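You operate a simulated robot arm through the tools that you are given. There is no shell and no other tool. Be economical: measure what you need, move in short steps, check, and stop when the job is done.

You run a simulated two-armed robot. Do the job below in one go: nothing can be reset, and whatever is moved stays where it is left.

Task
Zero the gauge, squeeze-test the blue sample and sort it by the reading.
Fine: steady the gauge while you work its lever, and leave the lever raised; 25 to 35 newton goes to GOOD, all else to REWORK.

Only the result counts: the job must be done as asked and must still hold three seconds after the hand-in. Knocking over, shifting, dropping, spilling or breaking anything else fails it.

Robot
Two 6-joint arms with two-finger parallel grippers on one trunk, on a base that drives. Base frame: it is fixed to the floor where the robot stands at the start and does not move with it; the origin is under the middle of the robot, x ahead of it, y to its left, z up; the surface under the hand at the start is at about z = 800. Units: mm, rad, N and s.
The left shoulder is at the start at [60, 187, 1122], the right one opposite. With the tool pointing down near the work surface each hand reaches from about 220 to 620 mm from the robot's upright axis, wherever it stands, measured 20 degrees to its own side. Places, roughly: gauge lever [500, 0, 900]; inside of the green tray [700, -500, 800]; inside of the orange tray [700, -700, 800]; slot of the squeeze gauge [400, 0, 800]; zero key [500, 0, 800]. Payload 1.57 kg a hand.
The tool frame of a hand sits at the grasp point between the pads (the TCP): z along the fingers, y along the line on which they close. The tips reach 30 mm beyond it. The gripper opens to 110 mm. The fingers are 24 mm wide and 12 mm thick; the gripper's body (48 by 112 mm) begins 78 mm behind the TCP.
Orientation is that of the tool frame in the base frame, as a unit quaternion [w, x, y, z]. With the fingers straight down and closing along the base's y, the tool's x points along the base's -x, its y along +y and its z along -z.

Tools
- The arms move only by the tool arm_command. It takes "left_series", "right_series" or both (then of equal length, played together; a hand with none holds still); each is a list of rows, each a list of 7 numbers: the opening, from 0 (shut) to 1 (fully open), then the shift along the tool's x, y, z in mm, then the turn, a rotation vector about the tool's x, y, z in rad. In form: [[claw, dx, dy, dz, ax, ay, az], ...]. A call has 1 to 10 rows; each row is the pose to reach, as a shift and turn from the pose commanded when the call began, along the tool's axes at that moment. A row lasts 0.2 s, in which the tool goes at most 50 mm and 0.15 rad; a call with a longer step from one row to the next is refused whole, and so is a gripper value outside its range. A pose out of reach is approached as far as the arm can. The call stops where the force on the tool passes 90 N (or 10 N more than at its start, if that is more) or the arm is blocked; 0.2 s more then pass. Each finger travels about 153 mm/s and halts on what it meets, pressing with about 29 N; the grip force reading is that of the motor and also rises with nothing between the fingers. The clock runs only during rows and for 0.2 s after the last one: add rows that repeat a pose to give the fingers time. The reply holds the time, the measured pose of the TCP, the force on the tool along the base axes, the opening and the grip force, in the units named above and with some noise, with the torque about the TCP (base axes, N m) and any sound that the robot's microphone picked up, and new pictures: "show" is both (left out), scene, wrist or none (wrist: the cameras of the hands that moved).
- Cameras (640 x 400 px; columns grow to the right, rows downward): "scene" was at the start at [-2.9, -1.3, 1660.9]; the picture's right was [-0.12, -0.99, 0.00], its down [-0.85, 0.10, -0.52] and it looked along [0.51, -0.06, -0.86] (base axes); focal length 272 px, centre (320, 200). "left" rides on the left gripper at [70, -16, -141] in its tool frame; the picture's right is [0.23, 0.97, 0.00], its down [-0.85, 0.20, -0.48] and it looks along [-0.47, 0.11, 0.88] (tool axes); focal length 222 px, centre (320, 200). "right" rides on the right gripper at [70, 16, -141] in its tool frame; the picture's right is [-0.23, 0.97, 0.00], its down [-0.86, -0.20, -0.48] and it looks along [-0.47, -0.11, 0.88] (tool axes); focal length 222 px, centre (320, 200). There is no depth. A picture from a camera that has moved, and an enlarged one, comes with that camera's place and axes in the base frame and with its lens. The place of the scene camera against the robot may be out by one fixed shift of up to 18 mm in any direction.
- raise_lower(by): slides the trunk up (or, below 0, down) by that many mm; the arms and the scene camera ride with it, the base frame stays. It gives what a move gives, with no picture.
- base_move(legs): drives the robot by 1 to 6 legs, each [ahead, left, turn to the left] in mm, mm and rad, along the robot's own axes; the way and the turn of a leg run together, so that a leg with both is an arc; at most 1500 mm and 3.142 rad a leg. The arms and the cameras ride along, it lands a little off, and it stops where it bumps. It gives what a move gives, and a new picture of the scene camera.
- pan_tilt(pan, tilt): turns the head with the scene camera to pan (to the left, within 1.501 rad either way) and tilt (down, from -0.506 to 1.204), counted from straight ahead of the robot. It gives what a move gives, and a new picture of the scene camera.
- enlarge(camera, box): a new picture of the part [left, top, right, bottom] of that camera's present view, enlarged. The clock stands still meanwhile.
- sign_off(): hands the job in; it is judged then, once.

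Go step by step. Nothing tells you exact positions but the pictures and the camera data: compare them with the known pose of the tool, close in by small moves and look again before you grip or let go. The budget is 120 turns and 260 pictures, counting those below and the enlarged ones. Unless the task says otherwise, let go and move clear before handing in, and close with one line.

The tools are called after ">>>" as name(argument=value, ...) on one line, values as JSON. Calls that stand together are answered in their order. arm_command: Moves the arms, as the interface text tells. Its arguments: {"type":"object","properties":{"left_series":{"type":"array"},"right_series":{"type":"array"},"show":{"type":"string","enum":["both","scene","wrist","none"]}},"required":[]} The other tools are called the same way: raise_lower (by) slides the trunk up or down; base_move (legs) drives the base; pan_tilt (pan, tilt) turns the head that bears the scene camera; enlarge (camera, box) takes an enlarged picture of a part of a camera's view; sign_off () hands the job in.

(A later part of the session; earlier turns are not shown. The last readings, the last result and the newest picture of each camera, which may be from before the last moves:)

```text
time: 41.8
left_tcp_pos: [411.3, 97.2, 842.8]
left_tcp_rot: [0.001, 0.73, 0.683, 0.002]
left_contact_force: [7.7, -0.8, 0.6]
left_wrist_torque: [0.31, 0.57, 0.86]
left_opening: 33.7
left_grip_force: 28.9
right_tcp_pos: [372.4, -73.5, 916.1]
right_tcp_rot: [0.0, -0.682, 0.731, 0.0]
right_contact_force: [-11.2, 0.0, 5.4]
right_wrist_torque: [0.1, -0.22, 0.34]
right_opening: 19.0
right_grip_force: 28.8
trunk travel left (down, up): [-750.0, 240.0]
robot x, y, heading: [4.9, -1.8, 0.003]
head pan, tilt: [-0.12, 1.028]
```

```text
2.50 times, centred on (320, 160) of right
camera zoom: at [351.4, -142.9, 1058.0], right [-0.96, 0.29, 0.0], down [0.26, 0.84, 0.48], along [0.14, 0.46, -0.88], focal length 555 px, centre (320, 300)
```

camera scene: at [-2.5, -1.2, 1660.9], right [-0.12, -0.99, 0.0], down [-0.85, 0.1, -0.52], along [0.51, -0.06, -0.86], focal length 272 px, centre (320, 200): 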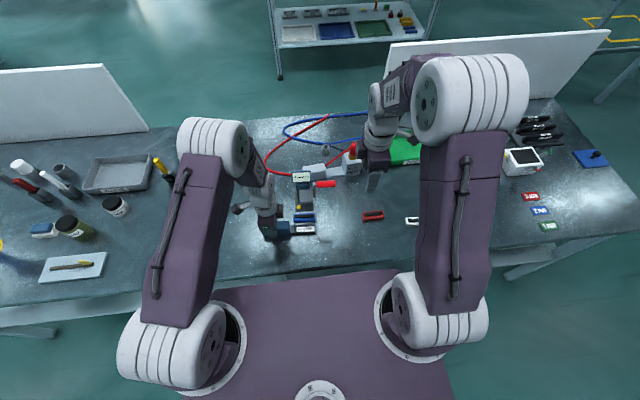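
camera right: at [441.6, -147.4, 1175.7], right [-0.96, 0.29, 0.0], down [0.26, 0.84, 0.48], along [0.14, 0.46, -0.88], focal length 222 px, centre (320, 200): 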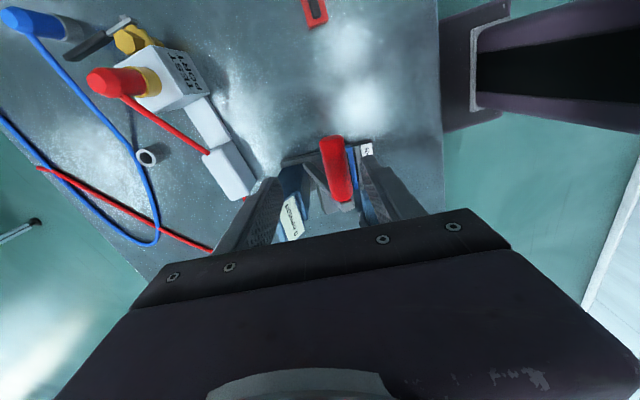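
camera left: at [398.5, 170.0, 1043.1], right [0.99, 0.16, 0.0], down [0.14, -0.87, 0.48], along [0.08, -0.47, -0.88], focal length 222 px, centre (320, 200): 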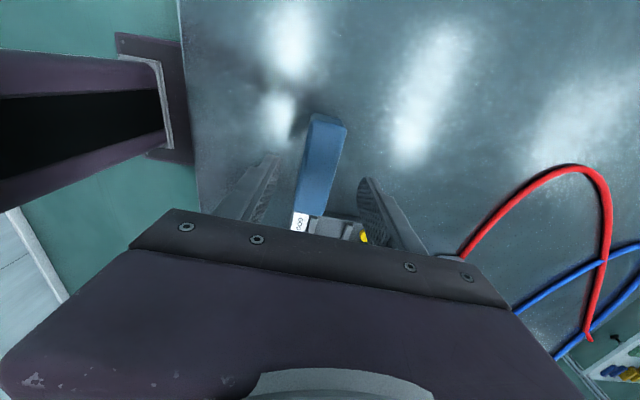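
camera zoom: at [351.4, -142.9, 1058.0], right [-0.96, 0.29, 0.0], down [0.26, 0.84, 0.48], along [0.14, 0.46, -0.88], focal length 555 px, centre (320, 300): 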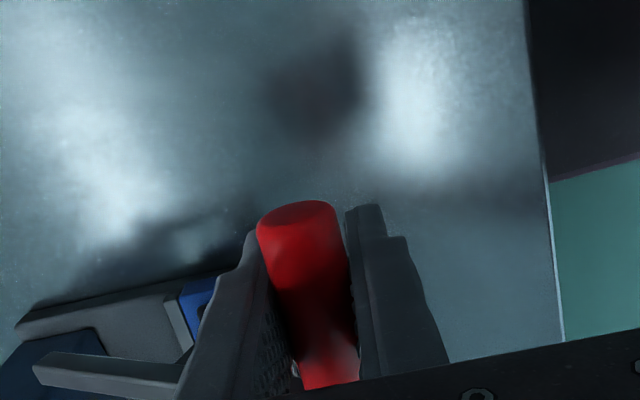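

A slight sideways load says the true arc lies a few millimetres nearer the robot, so I correct that and go on in smaller steps, watching the display.

>>> arm_command(right_series=[[0.1, 0, 4, 3, 0, 0, 0], [0.1, 0, 6.5, 10, 0, 0, 0], [0.1, 0, 8, 16, 0, 0, 0], [0.1, 0, 9, 21, 0, 0, 0]], show="none")

>>> enlarge(camera="scene", box=[250, 140, 370, 236])

```text
time: 42.8
left_tcp_pos: [411.6, 98.9, 842.4]
left_tcp_rot: [0.002, 0.73, 0.683, 0.001]
left_contact_force: [8.0, -1.3, 0.6]
left_wrist_torque: [-0.33, 0.56, 0.62]
left_opening: 33.8
left_grip_force: 29.5
right_tcp_pos: [363.8, -73.0, 895.4]
right_tcp_rot: [-0.001, -0.683, 0.731, 0.0]
right_contact_force: [-6.1, 2.1, 1.6]
right_wrist_torque: [-0.08, -0.12, 0.64]
right_opening: 18.5
right_grip_force: 29.4
trunk travel left (down, up): [-750.0, 240.0]
robot x, y, heading: [0.9, -3.7, 0.002]
head pan, tilt: [-0.12, 1.028]
```

```text
4.17 times, centred on (310, 188) of scene
camera zoom: at [-2.5, -0.6, 1660.9], right [-0.12, -0.99, 0.0], down [-0.85, 0.1, -0.52], along [0.51, -0.06, -0.86], focal length 1134 px, centre (362, 250)
```

zoom: 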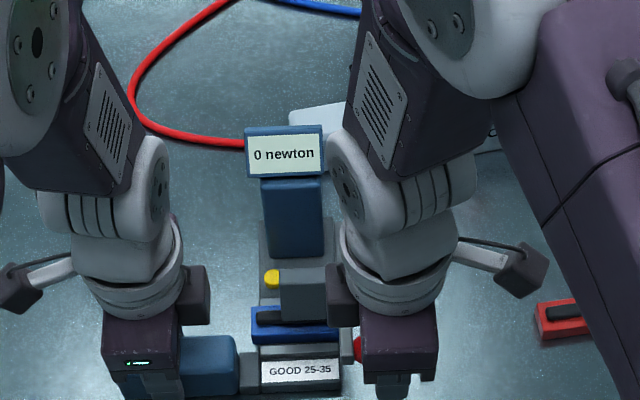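

No reading yet; the jaw is just above the sample. I continue down in small steps.

>>> arm_command(right_series=[[0.1, 0, 2, 5, 0, 0, 0], [0.1, 0, 3, 10, 0, 0, 0], [0.1, 0, 3, 15, 0, 0, 0], [0.1, 0, 3, 20, 0, 0, 0]], show="none")

>>> enlarge(camera="scene", box=[250, 140, 370, 236])

```text
time: 43.8
left_tcp_pos: [410.8, 97.3, 842.8]
left_tcp_rot: [0.0, 0.73, 0.683, 0.0]
left_contact_force: [7.7, -1.8, 0.2]
left_wrist_torque: [-0.21, 0.19, 1.01]
left_opening: 33.8
left_grip_force: 29.2
right_tcp_pos: [360.1, -73.4, 875.5]
right_tcp_rot: [-0.001, -0.682, 0.731, 0.0]
right_contact_force: [-11.0, 0.6, 2.1]
right_wrist_torque: [0.11, -0.3, 0.41]
right_opening: 19.2
right_grip_force: 29.2
trunk travel left (down, up): [-750.0, 240.0]
robot x, y, heading: [-2.9, -2.9, 0.0]
head pan, tilt: [-0.12, 1.028]
```

```text
4.17 times, centred on (310, 188) of scene
camera zoom: at [-3.4, -1.3, 1660.9], right [-0.12, -0.99, 0.0], down [-0.85, 0.1, -0.52], along [0.51, -0.06, -0.86], focal length 1134 px, centre (362, 250)
```

zoom: 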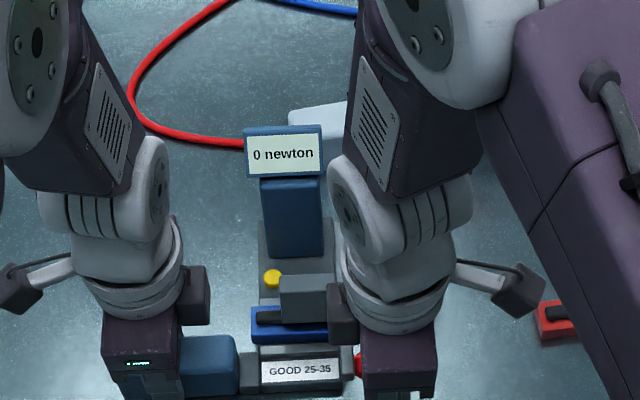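

Still 0 and slightly loaded sideways; I ease 3 mm toward the robot and go further down.

>>> arm_command(right_series=[[0.1, 0, 3, 4, 0, 0, 0], [0.1, 0, 3, 8, 0, 0, 0], [0.1, 0, 2.5, 12, 0, 0, 0], [0.1, 0, 2, 16, 0, 0, 0]], show="none")

>>> enlarge(camera="scene", box=[250, 140, 370, 236])

```text
time: 44.8
left_tcp_pos: [409.5, 97.9, 841.5]
left_tcp_rot: [0.001, 0.731, 0.682, 0.0]
left_contact_force: [9.6, -0.4, -0.1]
left_wrist_torque: [0.36, 0.38, 0.85]
left_opening: 33.8
left_grip_force: 29.2
right_tcp_pos: [358.8, -73.3, 860.4]
right_tcp_rot: [-0.001, -0.682, 0.731, 0.001]
right_contact_force: [-10.0, 1.2, 0.9]
right_wrist_torque: [-0.23, -0.23, 0.78]
right_opening: 18.6
right_grip_force: 29.0
trunk travel left (down, up): [-750.0, 240.0]
robot x, y, heading: [-1.5, 2.0, -0.001]
head pan, tilt: [-0.12, 1.028]
```

```text
4.17 times, centred on (310, 188) of scene
camera zoom: at [-2.9, -0.9, 1660.8], right [-0.12, -0.99, 0.0], down [-0.85, 0.1, -0.52], along [0.51, -0.06, -0.86], focal length 1134 px, centre (362, 250)
```

zoom: 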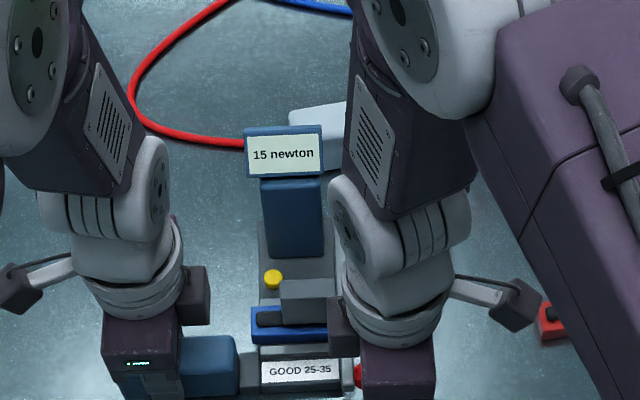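

The display reads 15 newton and rising. I press further in small steps until it settles at its stop.

>>> arm_command(right_series=[[0.1, 0, 1, 3, 0, 0, 0], [0.1, 0, 1, 6, 0, 0, 0], [0.1, 0, 1, 6, 0, 0, 0]], show="none")

>>> enlarge(camera="scene", box=[250, 140, 370, 236])

```text
time: 45.6
left_tcp_pos: [409.6, 98.2, 841.6]
left_tcp_rot: [0.001, 0.731, 0.683, 0.0]
left_contact_force: [9.9, 2.0, -0.6]
left_wrist_torque: [0.79, 0.09, 0.76]
left_opening: 33.9
left_grip_force: 28.8
right_tcp_pos: [358.1, -73.0, 854.4]
right_tcp_rot: [0.001, -0.683, 0.731, 0.0]
right_contact_force: [-9.0, -3.0, 15.8]
right_wrist_torque: [0.46, -0.15, 0.74]
right_opening: 18.8
right_grip_force: 29.0
trunk travel left (down, up): [-750.0, 240.0]
robot x, y, heading: [-5.1, -0.8, -0.001]
head pan, tilt: [-0.12, 1.028]
```

```text
4.17 times, centred on (310, 188) of scene
camera zoom: at [-3.0, -1.1, 1661.1], right [-0.12, -0.99, 0.0], down [-0.85, 0.1, -0.52], along [0.51, -0.06, -0.86], focal length 1134 px, centre (362, 250)
```

zoom: 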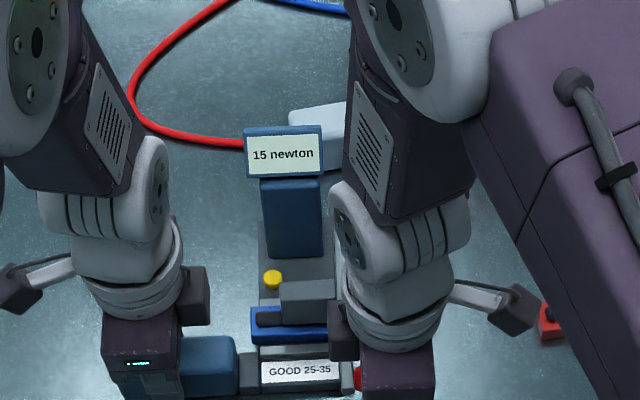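

The lever now resists at 16 N and the reading stays at 15. I press slightly more and read the display enlarged to confirm it is final.

>>> arm_command(right_series=[[0.1, 0, 0, 2, 0, 0, 0], [0.1, 0, 0, 3, 0, 0, 0], [0.1, 0, 0, 3, 0, 0, 0]], show="none")

>>> enlarge(camera="scene", box=[285, 160, 335, 195])

>>> enlarge(camera="scene", box=[290, 190, 350, 240])

```text
time: 46.4
left_tcp_pos: [409.3, 98.4, 843.6]
left_tcp_rot: [0.0, 0.731, 0.683, 0.001]
left_contact_force: [9.2, -0.9, -0.1]
left_wrist_torque: [0.54, 0.33, 0.8]
left_opening: 34.0
left_grip_force: 29.6
right_tcp_pos: [358.1, -72.0, 851.4]
right_tcp_rot: [0.0, -0.682, 0.731, -0.001]
right_contact_force: [-6.9, 0.0, 18.6]
right_wrist_torque: [0.06, -0.15, 0.69]
right_opening: 18.6
right_grip_force: 29.4
trunk travel left (down, up): [-750.0, 240.0]
robot x, y, heading: [1.1, -0.1, 0.002]
head pan, tilt: [-0.12, 1.028]
```

```text
11.43 times, centred on (310, 178) of scene
camera zoom: at [-3.9, -1.0, 1661.0], right [-0.12, -0.99, 0.0], down [-0.85, 0.1, -0.52], along [0.51, -0.06, -0.86], focal length 3111 px, centre (434, 457)
```

zoom: 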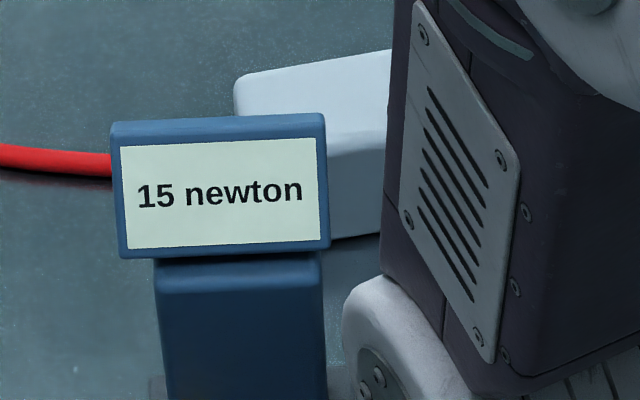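

```text
8.00 times, centred on (320, 215) of scene
camera zoom: at [-3.9, -1.0, 1661.0], right [-0.12, -0.99, 0.0], down [-0.85, 0.1, -0.52], along [0.51, -0.06, -0.86], focal length 2178 px, centre (320, 80)
```

zoom: 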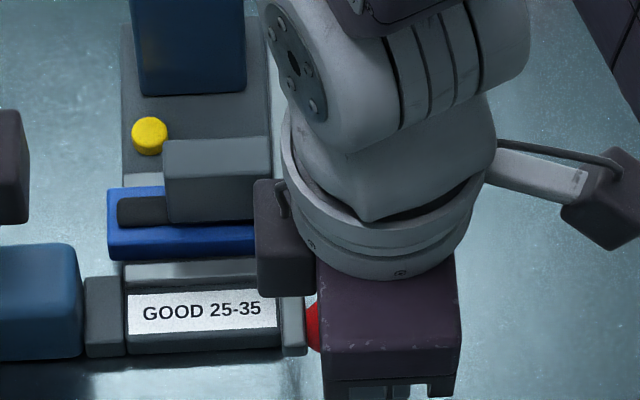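

The reading holds at 15 newton under firm pressure, which is outside 25–35, so the sample goes to REWORK. I now raise the lever back along its arc.

>>> arm_command(right_series=[[0.1, 0, 0, -10, 0, 0, 0], [0.1, 0, -2, -21, 0, 0, 0], [0.1, 0, -3, -32, 0, 0, 0], [0.1, 0, -5, -43, 0, 0, 0], [0.1, 0, -7.5, -54, 0, 0, 0], [0.1, 0, -11, -65, 0, 0, 0], [0.1, 0, -15, -75, 0, 0, 0], [0.1, 0, -20.5, -85, 0, 0, 0]], show="none")

>>> enlarge(camera="scene", box=[250, 140, 370, 236])

>>> enlarge(camera="right", box=[220, 80, 420, 240])

```text
time: 48.2
left_tcp_pos: [409.2, 98.8, 842.3]
left_tcp_rot: [0.0, 0.731, 0.682, -0.001]
left_contact_force: [-7.9, -3.5, 10.9]
left_wrist_torque: [-0.01, -0.31, -0.94]
left_opening: 34.2
left_grip_force: 29.5
right_tcp_pos: [380.2, -72.7, 936.0]
right_tcp_rot: [0.002, -0.681, 0.732, 0.0]
right_contact_force: [11.8, 6.4, -0.3]
right_wrist_torque: [0.22, 0.25, -0.8]
right_opening: 18.8
right_grip_force: 29.0
trunk travel left (down, up): [-750.0, 240.0]
robot x, y, heading: [-0.9, -2.0, 0.001]
head pan, tilt: [-0.12, 1.028]
```

```text
4.17 times, centred on (310, 188) of scene
camera zoom: at [-2.4, -1.1, 1660.9], right [-0.12, -0.99, 0.0], down [-0.85, 0.1, -0.52], along [0.51, -0.06, -0.86], focal length 1134 px, centre (362, 250)
```

zoom: 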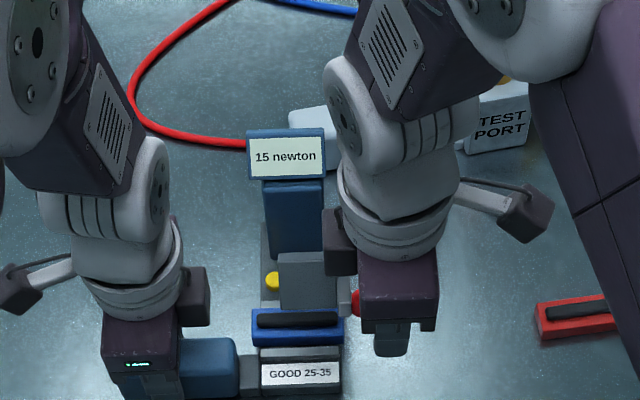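

```text
2.50 times, centred on (320, 160) of right
camera zoom: at [358.9, -142.5, 1077.3], right [-0.95, 0.3, 0.0], down [0.26, 0.84, 0.48], along [0.14, 0.46, -0.88], focal length 555 px, centre (320, 300)
```

zoom: 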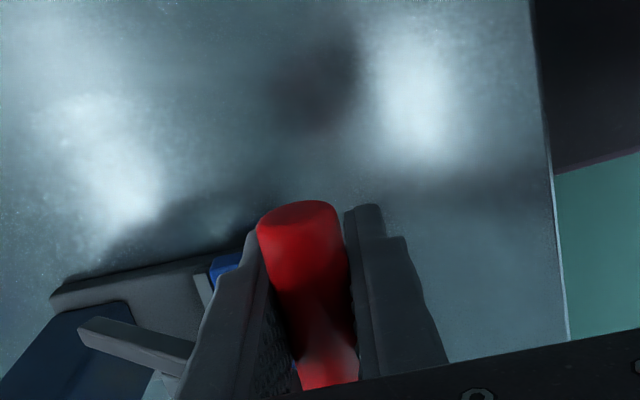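

The 15 newton reading is held. I ease toward +x to relieve the load and finish raising the lever.

>>> arm_command(right_series=[[0.1, 0, -4, 0, 0, 0, 0], [0.1, 0, -11, -9.5, 0, 0, 0], [0.1, 0, -17, -18, 0, 0, 0], [0.1, 0, -24, -26, 0, 0, 0], [0.1, 0, -32, -33.5, 0, 0, 0], [0.1, 0, -41, -40.5, 0, 0, 0], [0.1, 0, -50, -46, 0, 0, 0], [0.1, 0, -60, -51, 0, 0, 0], [0.1, 0, -68, -54.5, 0, 0, 0]], show="none")

>>> enlarge(camera="scene", box=[250, 140, 370, 236])

```text
time: 50.2
left_tcp_pos: [411.0, 98.3, 841.5]
left_tcp_rot: [0.001, 0.731, 0.682, 0.0]
left_contact_force: [-0.8, -3.0, 4.9]
left_wrist_torque: [-0.54, -0.36, -0.43]
left_opening: 33.9
left_grip_force: 29.2
right_tcp_pos: [448.4, -79.1, 990.5]
right_tcp_rot: [-0.001, -0.682, 0.731, 0.001]
right_contact_force: [2.5, 4.5, -2.6]
right_wrist_torque: [-0.07, 0.12, -0.19]
right_opening: 19.0
right_grip_force: 29.1
trunk travel left (down, up): [-750.0, 240.0]
robot x, y, heading: [0.9, 1.4, -0.002]
head pan, tilt: [-0.12, 1.028]
```

```text
4.17 times, centred on (310, 188) of scene
camera zoom: at [-1.3, -1.2, 1660.9], right [-0.12, -0.99, 0.0], down [-0.85, 0.1, -0.51], along [0.51, -0.06, -0.86], focal length 1134 px, centre (362, 250)
```

zoom: 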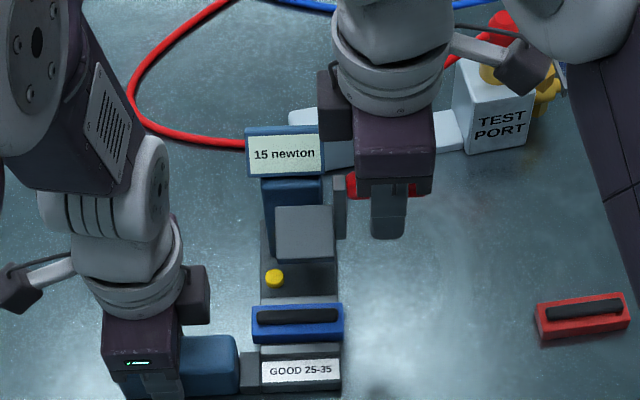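

The lever is back at its raised position. I nudge it a little further, open and lift clear.

>>> arm_command(right_series=[[0.1, 0, -3, -1, 0, 0, 0], [0.1, 0, -4, -1, 0, 0, 0], [0.35, 0, -2, -1, 0, 0, 0], [0.6, 0, 0, -1, 0, 0, 0], [0.6, 0, 0, -1, 0, 0, 0], [0.6, 0, 0, -40, 0, 0, 0], [0.6, 0, 0, -75, 0, 0, 0], [0.6, 0, 0, -75, 0, 0, 0]], show="none")

>>> enlarge(camera="scene", box=[250, 140, 370, 236])

>>> enlarge(camera="right", box=[220, 80, 420, 240])

```text
time: 52.0
left_tcp_pos: [409.5, 98.3, 842.4]
left_tcp_rot: [0.0, 0.731, 0.682, 0.0]
left_contact_force: [-0.5, -0.1, -0.1]
left_wrist_torque: [0.4, 0.23, -0.06]
left_opening: 34.2
left_grip_force: 28.4
right_tcp_pos: [447.2, -78.1, 1066.8]
right_tcp_rot: [0.0, -0.682, 0.732, 0.0]
right_contact_force: [0.2, -0.6, 0.5]
right_wrist_torque: [-0.01, -0.01, 0.02]
right_opening: 65.9
right_grip_force: 0.0
trunk travel left (down, up): [-750.0, 240.0]
robot x, y, heading: [-0.7, -1.6, 0.002]
head pan, tilt: [-0.12, 1.028]
```

```text
4.17 times, centred on (310, 188) of scene
camera zoom: at [-2.1, -0.8, 1660.9], right [-0.12, -0.99, 0.0], down [-0.85, 0.1, -0.52], along [0.51, -0.06, -0.86], focal length 1134 px, centre (362, 250)
```

zoom: 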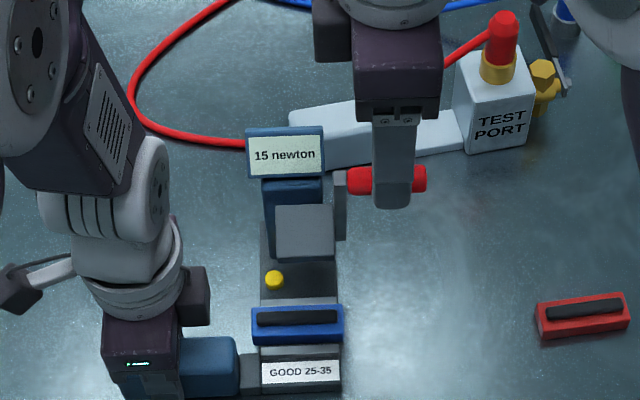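

```text
2.50 times, centred on (320, 160) of right
camera zoom: at [425.8, -147.1, 1207.8], right [-0.96, 0.29, 0.0], down [0.26, 0.84, 0.48], along [0.14, 0.46, -0.88], focal length 555 px, centre (320, 300)
```

zoom: 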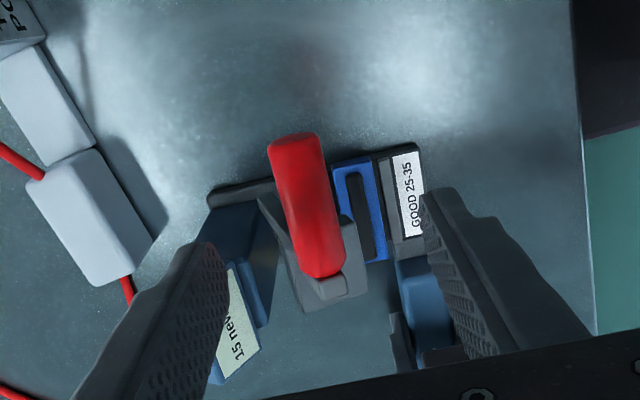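

The lever stands raised and the sample is still seated. I back the right hand off to the right and lean it again to fetch the sample.

>>> arm_command(right_series=[[0.5, 40, 3, 0, 0, 0, 0], [0.42, 80, 6, 5, 0, 0, 0], [0.42, 116, 9, 10, 0, 0, 0], [0.42, 116, 10, 32, 0, -0.137, 0], [0.42, 110, 11, 54, 0, -0.274, 0], [0.42, 100, 12, 76, 0, -0.411, 0], [0.42, 90, 13, 98, 0, -0.548, 0], [0.42, 80, 14, 120, 0, -0.685, 0], [0.42, 68, 15, 142, 0, -0.822, 0], [0.42, 56, 15.2, 161, 0, -0.96, 0]], show="none")

>>> enlarge(camera="right", box=[200, 60, 420, 230])

>>> enlarge(camera="scene", box=[270, 170, 370, 250])

```text
time: 54.2
left_tcp_pos: [411.7, 97.3, 841.3]
left_tcp_rot: [0.001, 0.731, 0.683, 0.0]
left_contact_force: [-0.6, 0.0, -0.4]
left_wrist_torque: [0.55, 0.28, -0.02]
left_opening: 33.9
left_grip_force: 29.4
right_tcp_pos: [427.6, -133.3, 904.6]
right_tcp_rot: [0.338, -0.604, 0.649, 0.315]
right_contact_force: [0.4, 0.3, 0.2]
right_wrist_torque: [-0.01, -0.02, 0.0]
right_opening: 46.2
right_grip_force: 0.2
trunk travel left (down, up): [-750.0, 240.0]
robot x, y, heading: [-1.9, -1.1, -0.001]
head pan, tilt: [-0.12, 1.028]
```

```text
2.35 times, centred on (310, 145) of right
camera zoom: at [401.5, -287.9, 928.1], right [-0.96, 0.2, 0.19], down [0.21, 0.08, 0.98], along [0.18, 0.98, -0.12], focal length 523 px, centre (344, 329)
```

zoom: 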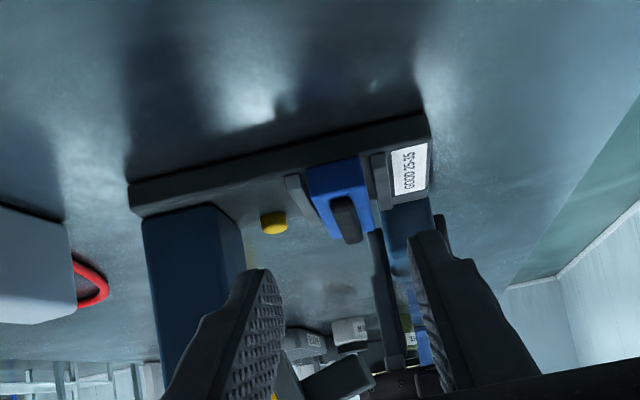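

```text
5.00 times, centred on (320, 210) of scene
camera zoom: at [-1.6, -1.7, 1661.0], right [-0.12, -0.99, 0.0], down [-0.85, 0.1, -0.52], along [0.51, -0.06, -0.86], focal length 1361 px, centre (320, 150)
```

zoom: 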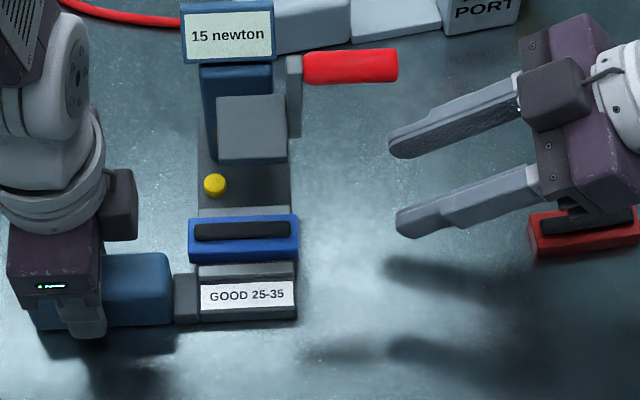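

View is identical to when I left it, so I re-enter along the same line and grip the sample.

>>> arm_command(right_series=[[0.42, 0, -0.5, 40, 0, 0, 0], [0.42, 0, -0.8, 70, 0, 0, 0], [0.42, -0.8, -0.8, 94, 0, 0, 0], [0.42, -0.8, -0.8, 94, 0, 0, 0], [0.2, -0.8, -0.8, 94, 0, 0, 0], [0.15, -0.8, -0.8, 94, 0, 0, 0]], show="none")

>>> enlarge(camera="right", box=[200, 60, 420, 230])

```text
time: 55.6
left_tcp_pos: [410.0, 98.0, 842.5]
left_tcp_rot: [0.001, 0.731, 0.683, 0.0]
left_contact_force: [-0.6, 0.4, 0.0]
left_wrist_torque: [0.27, 0.13, -0.05]
left_opening: 34.0
left_grip_force: 29.4
right_tcp_pos: [434.3, -57.4, 851.1]
right_tcp_rot: [0.338, -0.604, 0.649, 0.315]
right_contact_force: [0.0, 0.1, -0.5]
right_wrist_torque: [-0.02, 0.01, 0.01]
right_opening: 27.2
right_grip_force: 29.0
trunk travel left (down, up): [-750.0, 240.0]
robot x, y, heading: [-0.3, 2.1, -0.002]
head pan, tilt: [-0.12, 1.028]
```

```text
2.35 times, centred on (310, 145) of right
camera zoom: at [407.6, -211.3, 874.9], right [-0.96, 0.2, 0.19], down [0.21, 0.08, 0.97], along [0.18, 0.98, -0.12], focal length 523 px, centre (344, 329)
```

zoom: 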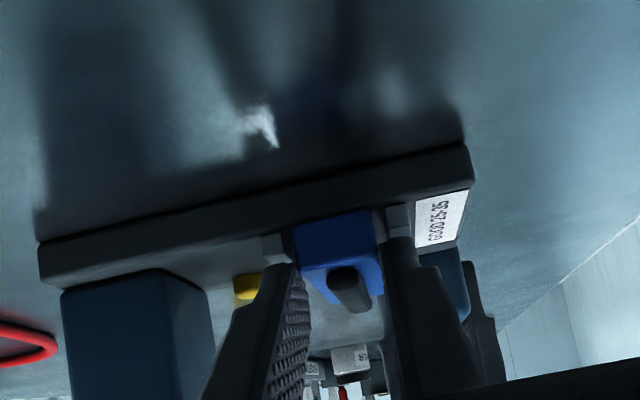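

Gripped at 27 mm. I lift it out of the slot, slide out to the right under the handle, then rise.

>>> arm_command(right_series=[[0.15, -5.7, 0, -4, 0, 0, 0], [0.15, -11.5, 0, -8, 0, 0, 0], [0.15, 13.4, -3, -43.4, 0, 0, 0], [0.15, 38.2, -6, -78.8, 0, 0, 0], [0.15, 63, -9, -114.2, 0, 0, 0], [0.15, 37, -9, -132, 0, 0, 0], [0.15, 11, -9, -150, 0, 0, 0], [0.15, -15.6, -9, -169.4, 0, 0, 0]])

>>> enlarge(camera="scene", box=[250, 140, 410, 250])

>>> enlarge(camera="scene", box=[370, 115, 510, 190])

```text
time: 57.4
left_tcp_pos: [411.2, 98.7, 841.6]
left_tcp_rot: [0.0, 0.731, 0.683, -0.001]
left_contact_force: [-1.7, 0.4, -0.2]
left_wrist_torque: [0.08, -0.01, -0.07]
left_opening: 34.1
left_grip_force: 28.5
right_tcp_pos: [434.5, -186.1, 960.6]
right_tcp_rot: [0.337, -0.605, 0.649, 0.315]
right_contact_force: [0.2, 0.5, -0.8]
right_wrist_torque: [0.0, -0.01, -0.02]
right_opening: 27.6
right_grip_force: 29.1
trunk travel left (down, up): [-750.0, 240.0]
robot x, y, heading: [-0.6, 4.5, 0.003]
head pan, tilt: [-0.12, 1.028]
camera scene: at [-2.4, -0.8, 1660.9], right [-0.12, -0.99, 0.0], down [-0.85, 0.1, -0.52], along [0.51, -0.06, -0.86], focal length 272 px, centre (320, 200)
camera right: at [406.9, -340.8, 985.1], right [-0.96, 0.2, 0.19], down [0.21, 0.08, 0.97], along [0.18, 0.98, -0.12], focal length 222 px, centre (320, 200)
```

scene: 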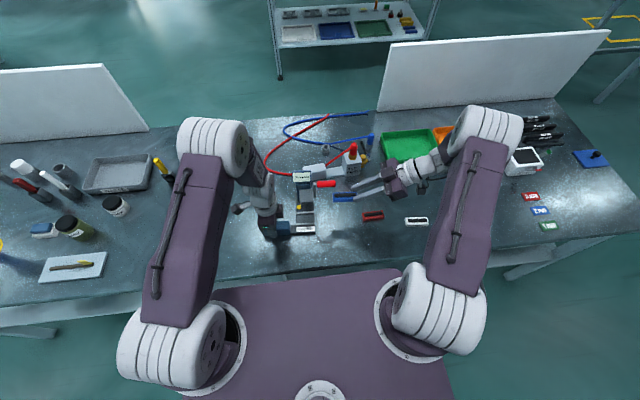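
right: 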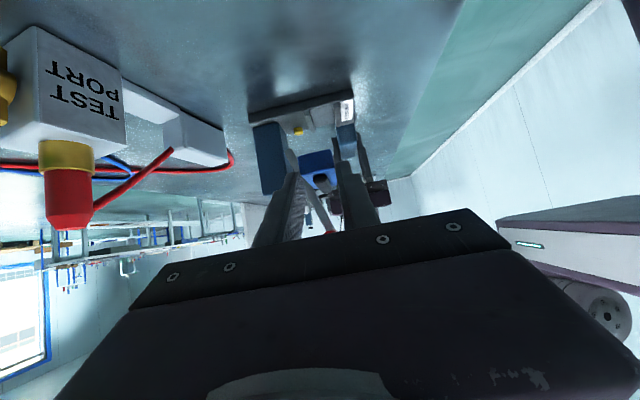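

```text
3.64 times, centred on (330, 195) of scene
camera zoom: at [-2.4, -0.8, 1660.9], right [-0.12, -0.99, 0.0], down [-0.85, 0.1, -0.52], along [0.51, -0.06, -0.86], focal length 990 px, centre (284, 218)
```

zoom: 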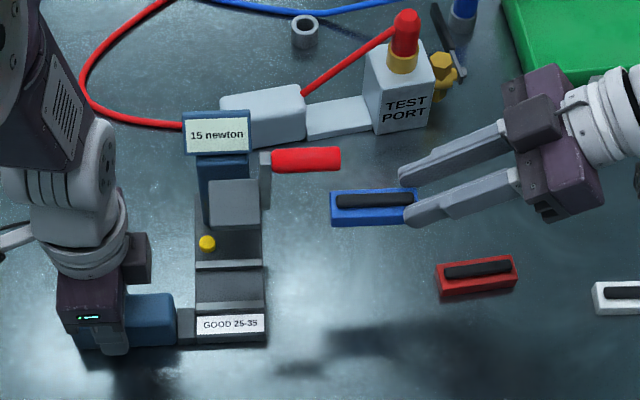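

```text
4.57 times, centred on (440, 152) of scene
camera zoom: at [-2.4, -0.8, 1660.9], right [-0.12, -0.99, 0.0], down [-0.85, 0.1, -0.52], along [0.51, -0.06, -0.86], focal length 1244 px, centre (-229, 417)
```

zoom: 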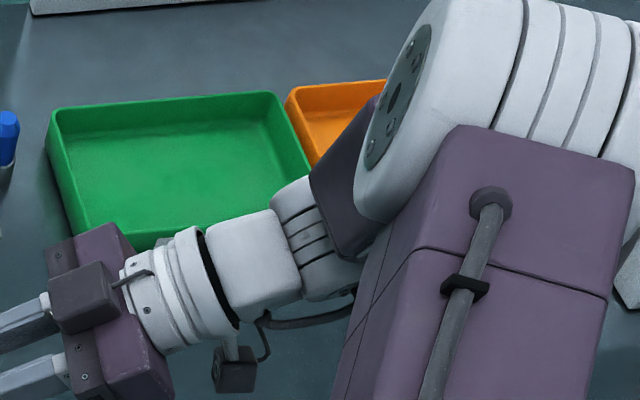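

The sample is out, lever raised, display held at 15. Now the left hand lets go of the gauge and rises clear; then I look down with the head to see how far the base can drive.

>>> arm_command(left_series=[[0.5, 0, 0, 0, 0, 0, 0], [0.6, 0, 0, 0, 0, 0, 0], [0.6, 0, 0, -40, 0, 0, 0], [0.6, 0, 0, -85, 0, 0, 0], [0.6, 10, 0, -130, 0, 0, 0], [0.6, 20, 0, -180, 0, 0, 0], [0.6, 20, -30, -220, 0, 0, 0], [0.6, 20, -60, -250, 0, 0, 0]], show="none")

>>> pan_tilt(pan=-0.6, tilt=1.0)

```text
refused: row 6 steps farther than a row can; nothing moved
```

```text
time: 58.3
left_tcp_pos: [410.2, 97.3, 842.0]
left_tcp_rot: [0.0, 0.731, 0.682, 0.0]
left_contact_force: [-0.8, 1.1, -0.1]
left_wrist_torque: [0.24, 0.08, -0.05]
left_opening: 33.6
left_grip_force: 28.9
right_tcp_pos: [434.1, -186.3, 961.4]
right_tcp_rot: [0.337, -0.605, 0.648, 0.316]
right_contact_force: [-0.5, 0.2, -0.6]
right_wrist_torque: [-0.06, -0.02, 0.01]
right_opening: 27.0
right_grip_force: 29.3
trunk travel left (down, up): [-750.0, 240.0]
robot x, y, heading: [2.9, -1.9, -0.002]
head pan, tilt: [-0.6, 1.0]
camera scene: at [-12.1, -32.1, 1662.9], right [-0.56, -0.83, 0.0], down [-0.69, 0.47, -0.54], along [0.45, -0.3, -0.84], focal length 272 px, centre (320, 200)
```

scene: 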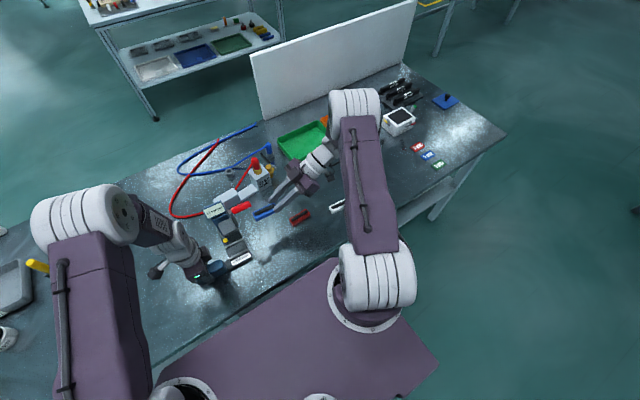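

The table extends well to the right, with its front edge at about x 250. I release the left hand (with shorter steps this time).

>>> arm_command(left_series=[[0.5, 0, 0, 0, 0, 0, 0], [0.6, 0, 0, 0, 0, 0, 0], [0.6, 0, 0, -40, 0, 0, 0], [0.6, 0, 0, -80, 0, 0, 0], [0.6, 5, 0, -120, 0, 0, 0], [0.6, 10, 0, -160, 0, 0, 0], [0.6, 15, -20, -200, 0, 0, 0], [0.6, 20, -40, -240, 0, 0, 0]], right_series=[[0.15, 0, 0, 0, 0, 0, 0], [0.15, 0, 0, 0, 0, 0, 0], [0.15, -16, 0, -11.5, 0, 0, 0], [0.15, -33, 0, -23, 0, 0, 0], [0.15, -49, 0, -34.5, 0, 0, 0], [0.15, -65, 0, -46, 0, 0, 0], [0.15, -82, 0, -57.5, 0, 0, 0], [0.15, -98, 0, -69, 0, 0, 0]], show="scene")

>>> enlarge(camera="scene", box=[180, 150, 320, 290])

```text
time: 60.1
left_tcp_pos: [370.0, 121.8, 1082.4]
left_tcp_rot: [0.001, 0.73, 0.683, -0.001]
left_contact_force: [-0.6, 0.9, 0.4]
left_wrist_torque: [0.01, 0.0, -0.01]
left_opening: 66.0
left_grip_force: 0.0
right_tcp_pos: [430.8, -186.6, 1083.9]
right_tcp_rot: [0.339, -0.605, 0.648, 0.314]
right_contact_force: [0.2, 0.1, -0.7]
right_wrist_torque: [-0.05, -0.03, 0.02]
right_opening: 27.3
right_grip_force: 29.9
trunk travel left (down, up): [-750.0, 240.0]
robot x, y, heading: [3.8, 0.1, 0.001]
head pan, tilt: [-0.6, 1.0]
camera scene: at [-15.4, -32.0, 1662.8], right [-0.56, -0.83, 0.0], down [-0.69, 0.48, -0.54], along [0.45, -0.31, -0.84], focal length 272 px, centre (320, 200)
```

scene: 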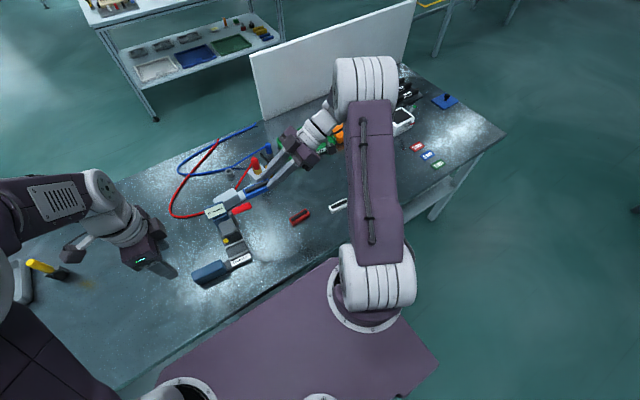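

```text
2.86 times, centred on (250, 220) of scene
camera zoom: at [-15.4, -32.0, 1662.8], right [-0.56, -0.83, 0.0], down [-0.69, 0.48, -0.54], along [0.45, -0.31, -0.84], focal length 778 px, centre (520, 143)
```

zoom: 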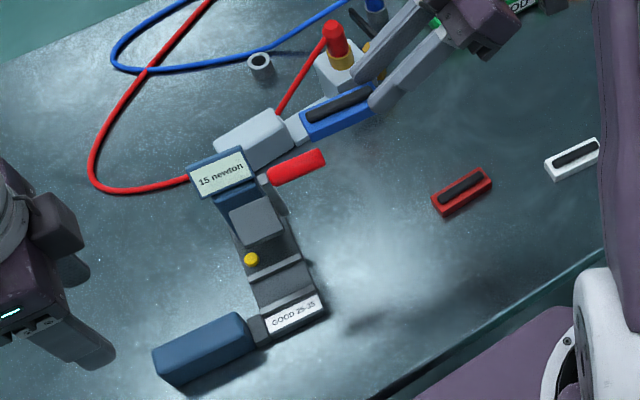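

Gauge stands with lever raised. Both hands are high, so I drive sideways to the right toward the trays.

>>> base_move(legs=[[0, -480, 0]])

>>> pan_tilt(pan=-0.25, tilt=0.95)

```text
time: 63.0
left_tcp_pos: [372.0, -360.1, 1080.8]
left_tcp_rot: [0.001, 0.731, 0.683, -0.001]
left_contact_force: [0.5, -0.6, -0.1]
left_wrist_torque: [0.02, -0.01, 0.01]
left_opening: 65.9
left_grip_force: 0.1
right_tcp_pos: [433.9, -668.6, 1081.1]
right_tcp_rot: [0.337, -0.605, 0.649, 0.314]
right_contact_force: [-0.3, 0.4, -1.1]
right_wrist_torque: [-0.01, -0.01, -0.04]
right_opening: 27.4
right_grip_force: 28.7
trunk travel left (down, up): [-750.0, 240.0]
robot x, y, heading: [1.3, -481.0, 0.001]
head pan, tilt: [-0.6, 1.0]
camera scene: at [-12.6, -513.1, 1662.9], right [-0.56, -0.83, 0.0], down [-0.69, 0.47, -0.54], along [0.45, -0.31, -0.84], focal length 272 px, centre (320, 200)
```

scene: 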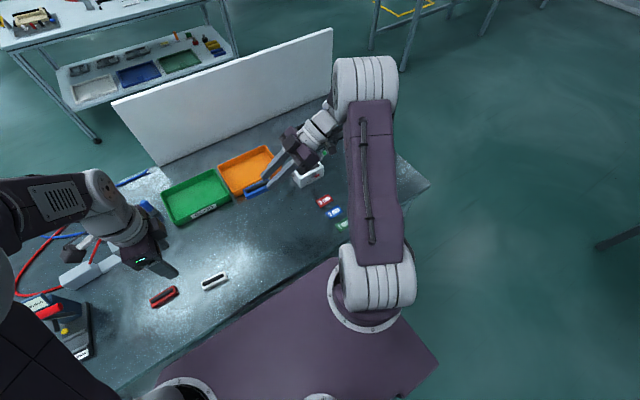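

```text
time: 63.8
left_tcp_pos: [373.8, -361.4, 1082.4]
left_tcp_rot: [0.0, 0.731, 0.683, 0.001]
left_contact_force: [0.2, 0.9, 0.1]
left_wrist_torque: [0.04, 0.02, 0.01]
left_opening: 65.9
left_grip_force: 0.1
right_tcp_pos: [433.4, -668.6, 1081.6]
right_tcp_rot: [0.338, -0.605, 0.649, 0.315]
right_contact_force: [0.0, 0.6, -0.4]
right_wrist_torque: [-0.04, 0.01, 0.02]
right_opening: 26.9
right_grip_force: 29.2
trunk travel left (down, up): [-750.0, 240.0]
robot x, y, heading: [-0.0, -485.5, -0.003]
head pan, tilt: [-0.25, 0.949]
camera scene: at [0.4, -493.1, 1666.5], right [-0.25, -0.97, 0.0], down [-0.79, 0.2, -0.58], along [0.56, -0.14, -0.81], focal length 272 px, centre (320, 200)
```

scene: 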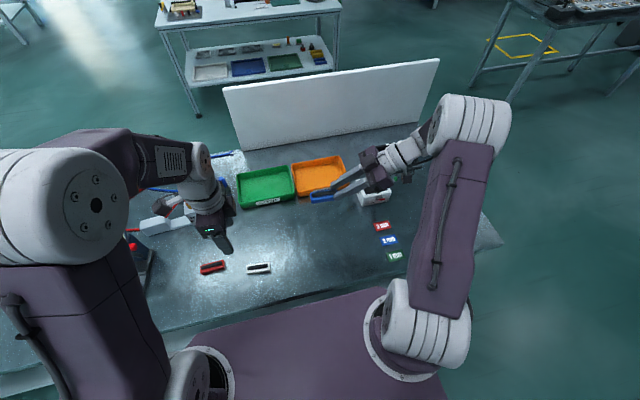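

Enlarge on the orange tray to confirm the label and measure it.

>>> enlarge(camera="scene", box=[220, 140, 420, 265])

```text
3.20 times, centred on (320, 202) of scene
camera zoom: at [0.4, -493.1, 1666.5], right [-0.25, -0.97, 0.0], down [-0.79, 0.2, -0.58], along [0.56, -0.14, -0.81], focal length 871 px, centre (320, 192)
```

zoom: 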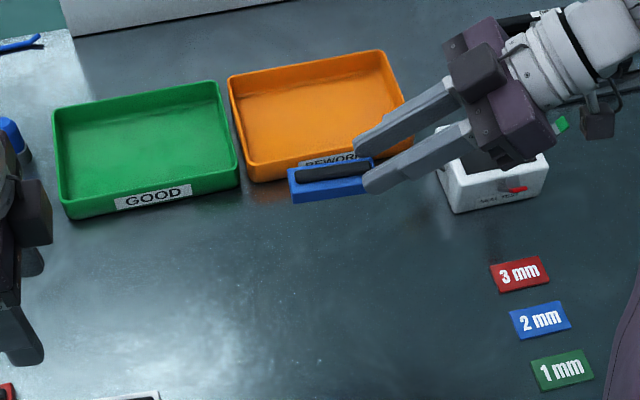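

REWORK is the orange tray, spanning about x 636–777, y -569…-776. I drive a bit further right to line the shoulder up with it, then turn the held sample diagonally.

>>> base_move(legs=[[0, -110, 0]])

>>> arm_command(right_series=[[0.15, 0, 0, 0, 0.107, 0, 0.075], [0.15, 0, 0, 0, 0.214, 0, 0.15], [0.15, 0, 0, 0, 0.321, 0, 0.225], [0.15, 0, 0, 0, 0.428, 0, 0.3], [0.15, 0, 0, 0, 0.535, 0, 0.376], [0.15, 0, 0, 0, 0.643, 0, 0.451], [0.15, 0, 0, 0, 0.643, 0, 0.451]], show="both")

```text
time: 65.0
left_tcp_pos: [373.0, -469.4, 1081.8]
left_tcp_rot: [0.0, 0.731, 0.682, -0.001]
left_contact_force: [-0.4, -0.4, 1.3]
left_wrist_torque: [0.01, 0.0, 0.0]
left_opening: 65.7
left_grip_force: 0.1
right_tcp_pos: [434.0, -776.0, 1082.5]
right_tcp_rot: [0.338, -0.605, 0.648, 0.315]
right_contact_force: [0.4, 0.0, -0.7]
right_wrist_torque: [-0.02, 0.02, -0.01]
right_opening: 27.1
right_grip_force: 29.1
trunk travel left (down, up): [-750.0, 240.0]
robot x, y, heading: [0.5, -589.7, -0.001]
head pan, tilt: [-0.25, 0.949]
camera scene: at [0.5, -600.2, 1666.5], right [-0.25, -0.97, 0.0], down [-0.79, 0.2, -0.58], along [0.56, -0.14, -0.81], focal length 272 px, centre (320, 200)
```

scene: 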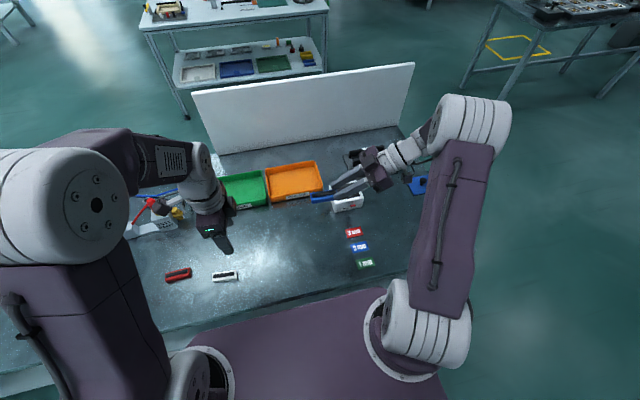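

```text
time: 66.6
left_tcp_pos: [373.7, -470.2, 1082.7]
left_tcp_rot: [0.0, 0.731, 0.682, 0.001]
left_contact_force: [0.5, 0.7, -0.1]
left_wrist_torque: [0.02, 0.01, -0.01]
left_opening: 66.1
left_grip_force: 0.1
right_tcp_pos: [434.4, -778.1, 1082.7]
right_tcp_rot: [0.431, -0.311, 0.832, 0.161]
right_contact_force: [-0.5, -0.4, -0.9]
right_wrist_torque: [-0.04, 0.04, -0.01]
right_opening: 27.1
right_grip_force: 29.3
trunk travel left (down, up): [-750.0, 240.0]
robot x, y, heading: [7.0, -589.4, 0.003]
head pan, tilt: [-0.25, 0.949]
camera scene: at [0.7, -601.6, 1666.5], right [-0.25, -0.97, 0.0], down [-0.79, 0.2, -0.58], along [0.56, -0.14, -0.81], focal length 272 px, centre (320, 200)
camera right: at [306.3, -867.8, 1105.1], right [-0.54, 0.82, 0.19], down [0.21, -0.09, 0.97], along [0.82, 0.56, -0.12], focal length 222 px, centre (320, 200)
```

scene: 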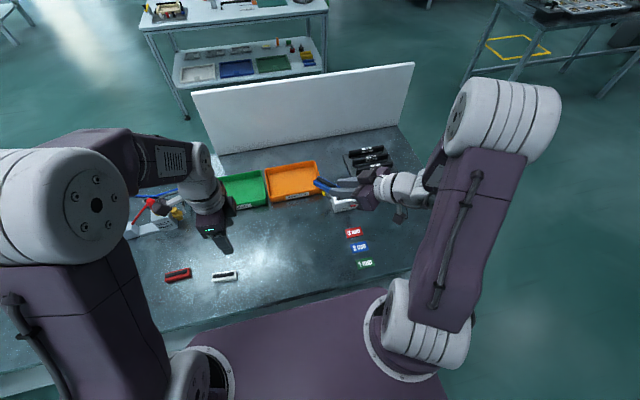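
right: 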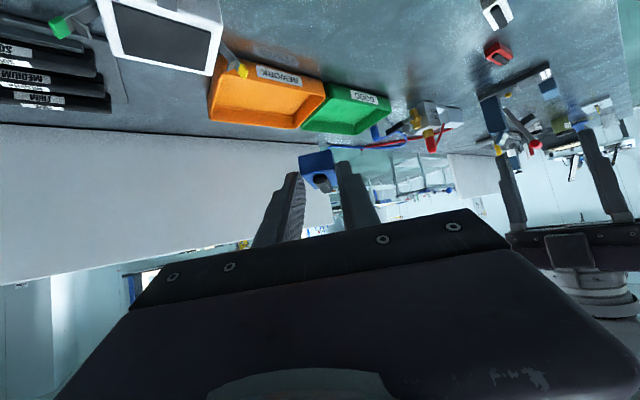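

Tray position confirmed by both views. I carry the sample over the tray's middle, staying well above the rim.

>>> arm_command(right_series=[[0.15, -3.9, -14.7, 37.7, 0, 0, 0], [0.15, -7.7, -29.3, 75.4, 0, 0, 0], [0.15, -11.6, -44, 113.1, 0, 0, 0], [0.15, -15.5, -58.7, 150.7, 0, 0, 0], [0.15, -19.4, -73.4, 188.4, 0, 0, 0], [0.15, -23.2, -88, 226.1, 0, 0, 0], [0.15, -27.1, -102.7, 263.8, 0, 0, 0], [0.15, -27.1, -102.7, 263.8, 0, 0, 0]], show="both")

>>> enlarge(camera="scene", box=[220, 130, 400, 242])

```text
time: 68.4
left_tcp_pos: [371.8, -470.3, 1083.5]
left_tcp_rot: [0.001, 0.731, 0.682, 0.0]
left_contact_force: [0.4, -0.8, -0.3]
left_wrist_torque: [0.01, 0.0, 0.01]
left_opening: 65.9
left_grip_force: 0.1
right_tcp_pos: [674.5, -703.9, 951.5]
right_tcp_rot: [0.433, -0.311, 0.83, 0.163]
right_contact_force: [0.0, 0.1, -0.8]
right_wrist_torque: [-0.06, 0.06, -0.01]
right_opening: 27.2
right_grip_force: 29.0
trunk travel left (down, up): [-750.0, 240.0]
robot x, y, heading: [3.0, -589.0, -0.0]
head pan, tilt: [-0.25, 0.949]
camera scene: at [-0.4, -601.7, 1666.5], right [-0.25, -0.97, 0.0], down [-0.79, 0.2, -0.58], along [0.56, -0.14, -0.81], focal length 272 px, centre (320, 200)
camera right: at [547.7, -793.4, 975.1], right [-0.54, 0.82, 0.19], down [0.21, -0.09, 0.97], along [0.82, 0.57, -0.12], focal length 222 px, centre (320, 200)
```

scene: 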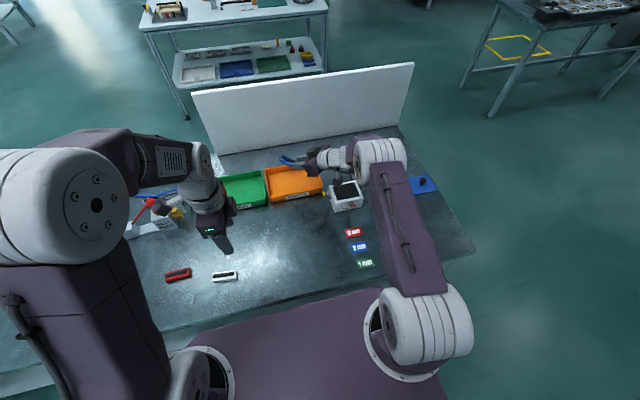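
right: 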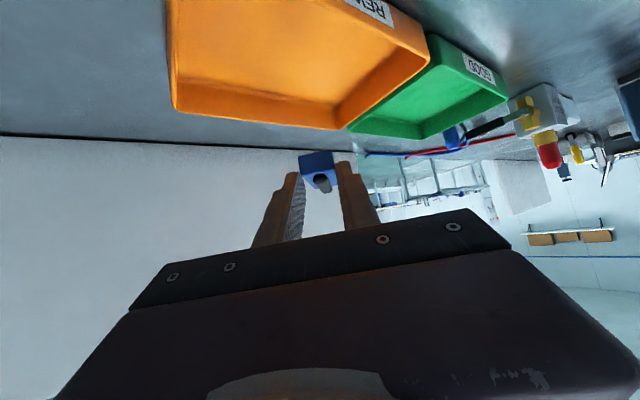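

```text
3.56 times, centred on (310, 186) of scene
camera zoom: at [-0.4, -601.7, 1666.5], right [-0.25, -0.97, 0.0], down [-0.79, 0.2, -0.58], along [0.56, -0.14, -0.81], focal length 968 px, centre (356, 250)
```

zoom: 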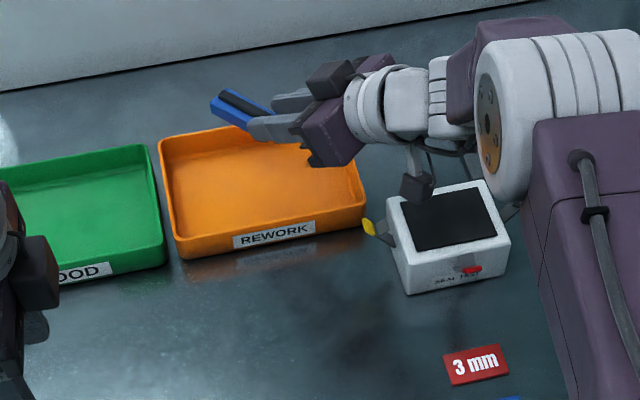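

A white box stands beside the tray where the hand's camera would come down, so I turn the hand to point nearly straight ahead (+x) before lowering.

>>> arm_command(right_series=[[0.15, -2.1, 4, 3, 0.11, 0, 0.078], [0.15, -4.2, 8, 6, 0.22, 0, 0.156], [0.15, -6.4, 12, 9, 0.33, 0, 0.234], [0.15, -8.5, 16.3, 12.1, 0.441, 0, 0.312], [0.15, -8.5, 16.3, 12.1, 0.441, 0, 0.312]], show="wrist")

>>> enlarge(camera="scene", box=[220, 130, 400, 242])

```text
time: 69.6
left_tcp_pos: [372.9, -469.8, 1082.1]
left_tcp_rot: [-0.001, 0.731, 0.682, 0.0]
left_contact_force: [-0.1, 0.0, 0.4]
left_wrist_torque: [0.01, -0.02, -0.03]
left_opening: 66.1
left_grip_force: 0.1
right_tcp_pos: [677.1, -685.7, 952.8]
right_tcp_rot: [0.456, -0.109, 0.881, 0.061]
right_contact_force: [-0.3, -0.7, -0.9]
right_wrist_torque: [0.03, 0.04, 0.0]
right_opening: 27.2
right_grip_force: 29.2
right hand out of reach, approached as far as the arm can: row 4, 5
trunk travel left (down, up): [-750.0, 240.0]
robot x, y, heading: [0.2, -588.5, -0.003]
head pan, tilt: [-0.25, 0.949]
camera right: at [522.7, -708.2, 976.3], right [-0.11, 0.97, 0.19], down [0.15, -0.17, 0.97], along [0.98, 0.14, -0.13], focal length 222 px, centre (320, 200)
```

right: 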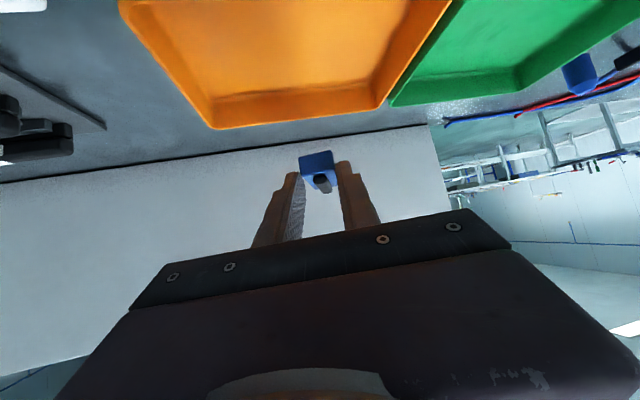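

```text
3.56 times, centred on (310, 186) of scene
camera zoom: at [0.6, -602.2, 1666.5], right [-0.25, -0.97, 0.0], down [-0.79, 0.2, -0.58], along [0.56, -0.14, -0.81], focal length 968 px, centre (356, 250)
```

zoom: 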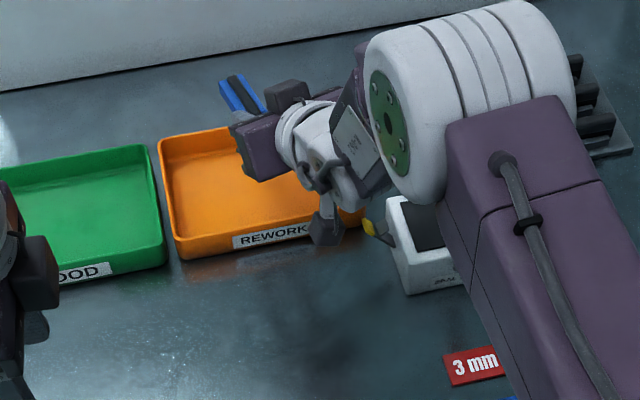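

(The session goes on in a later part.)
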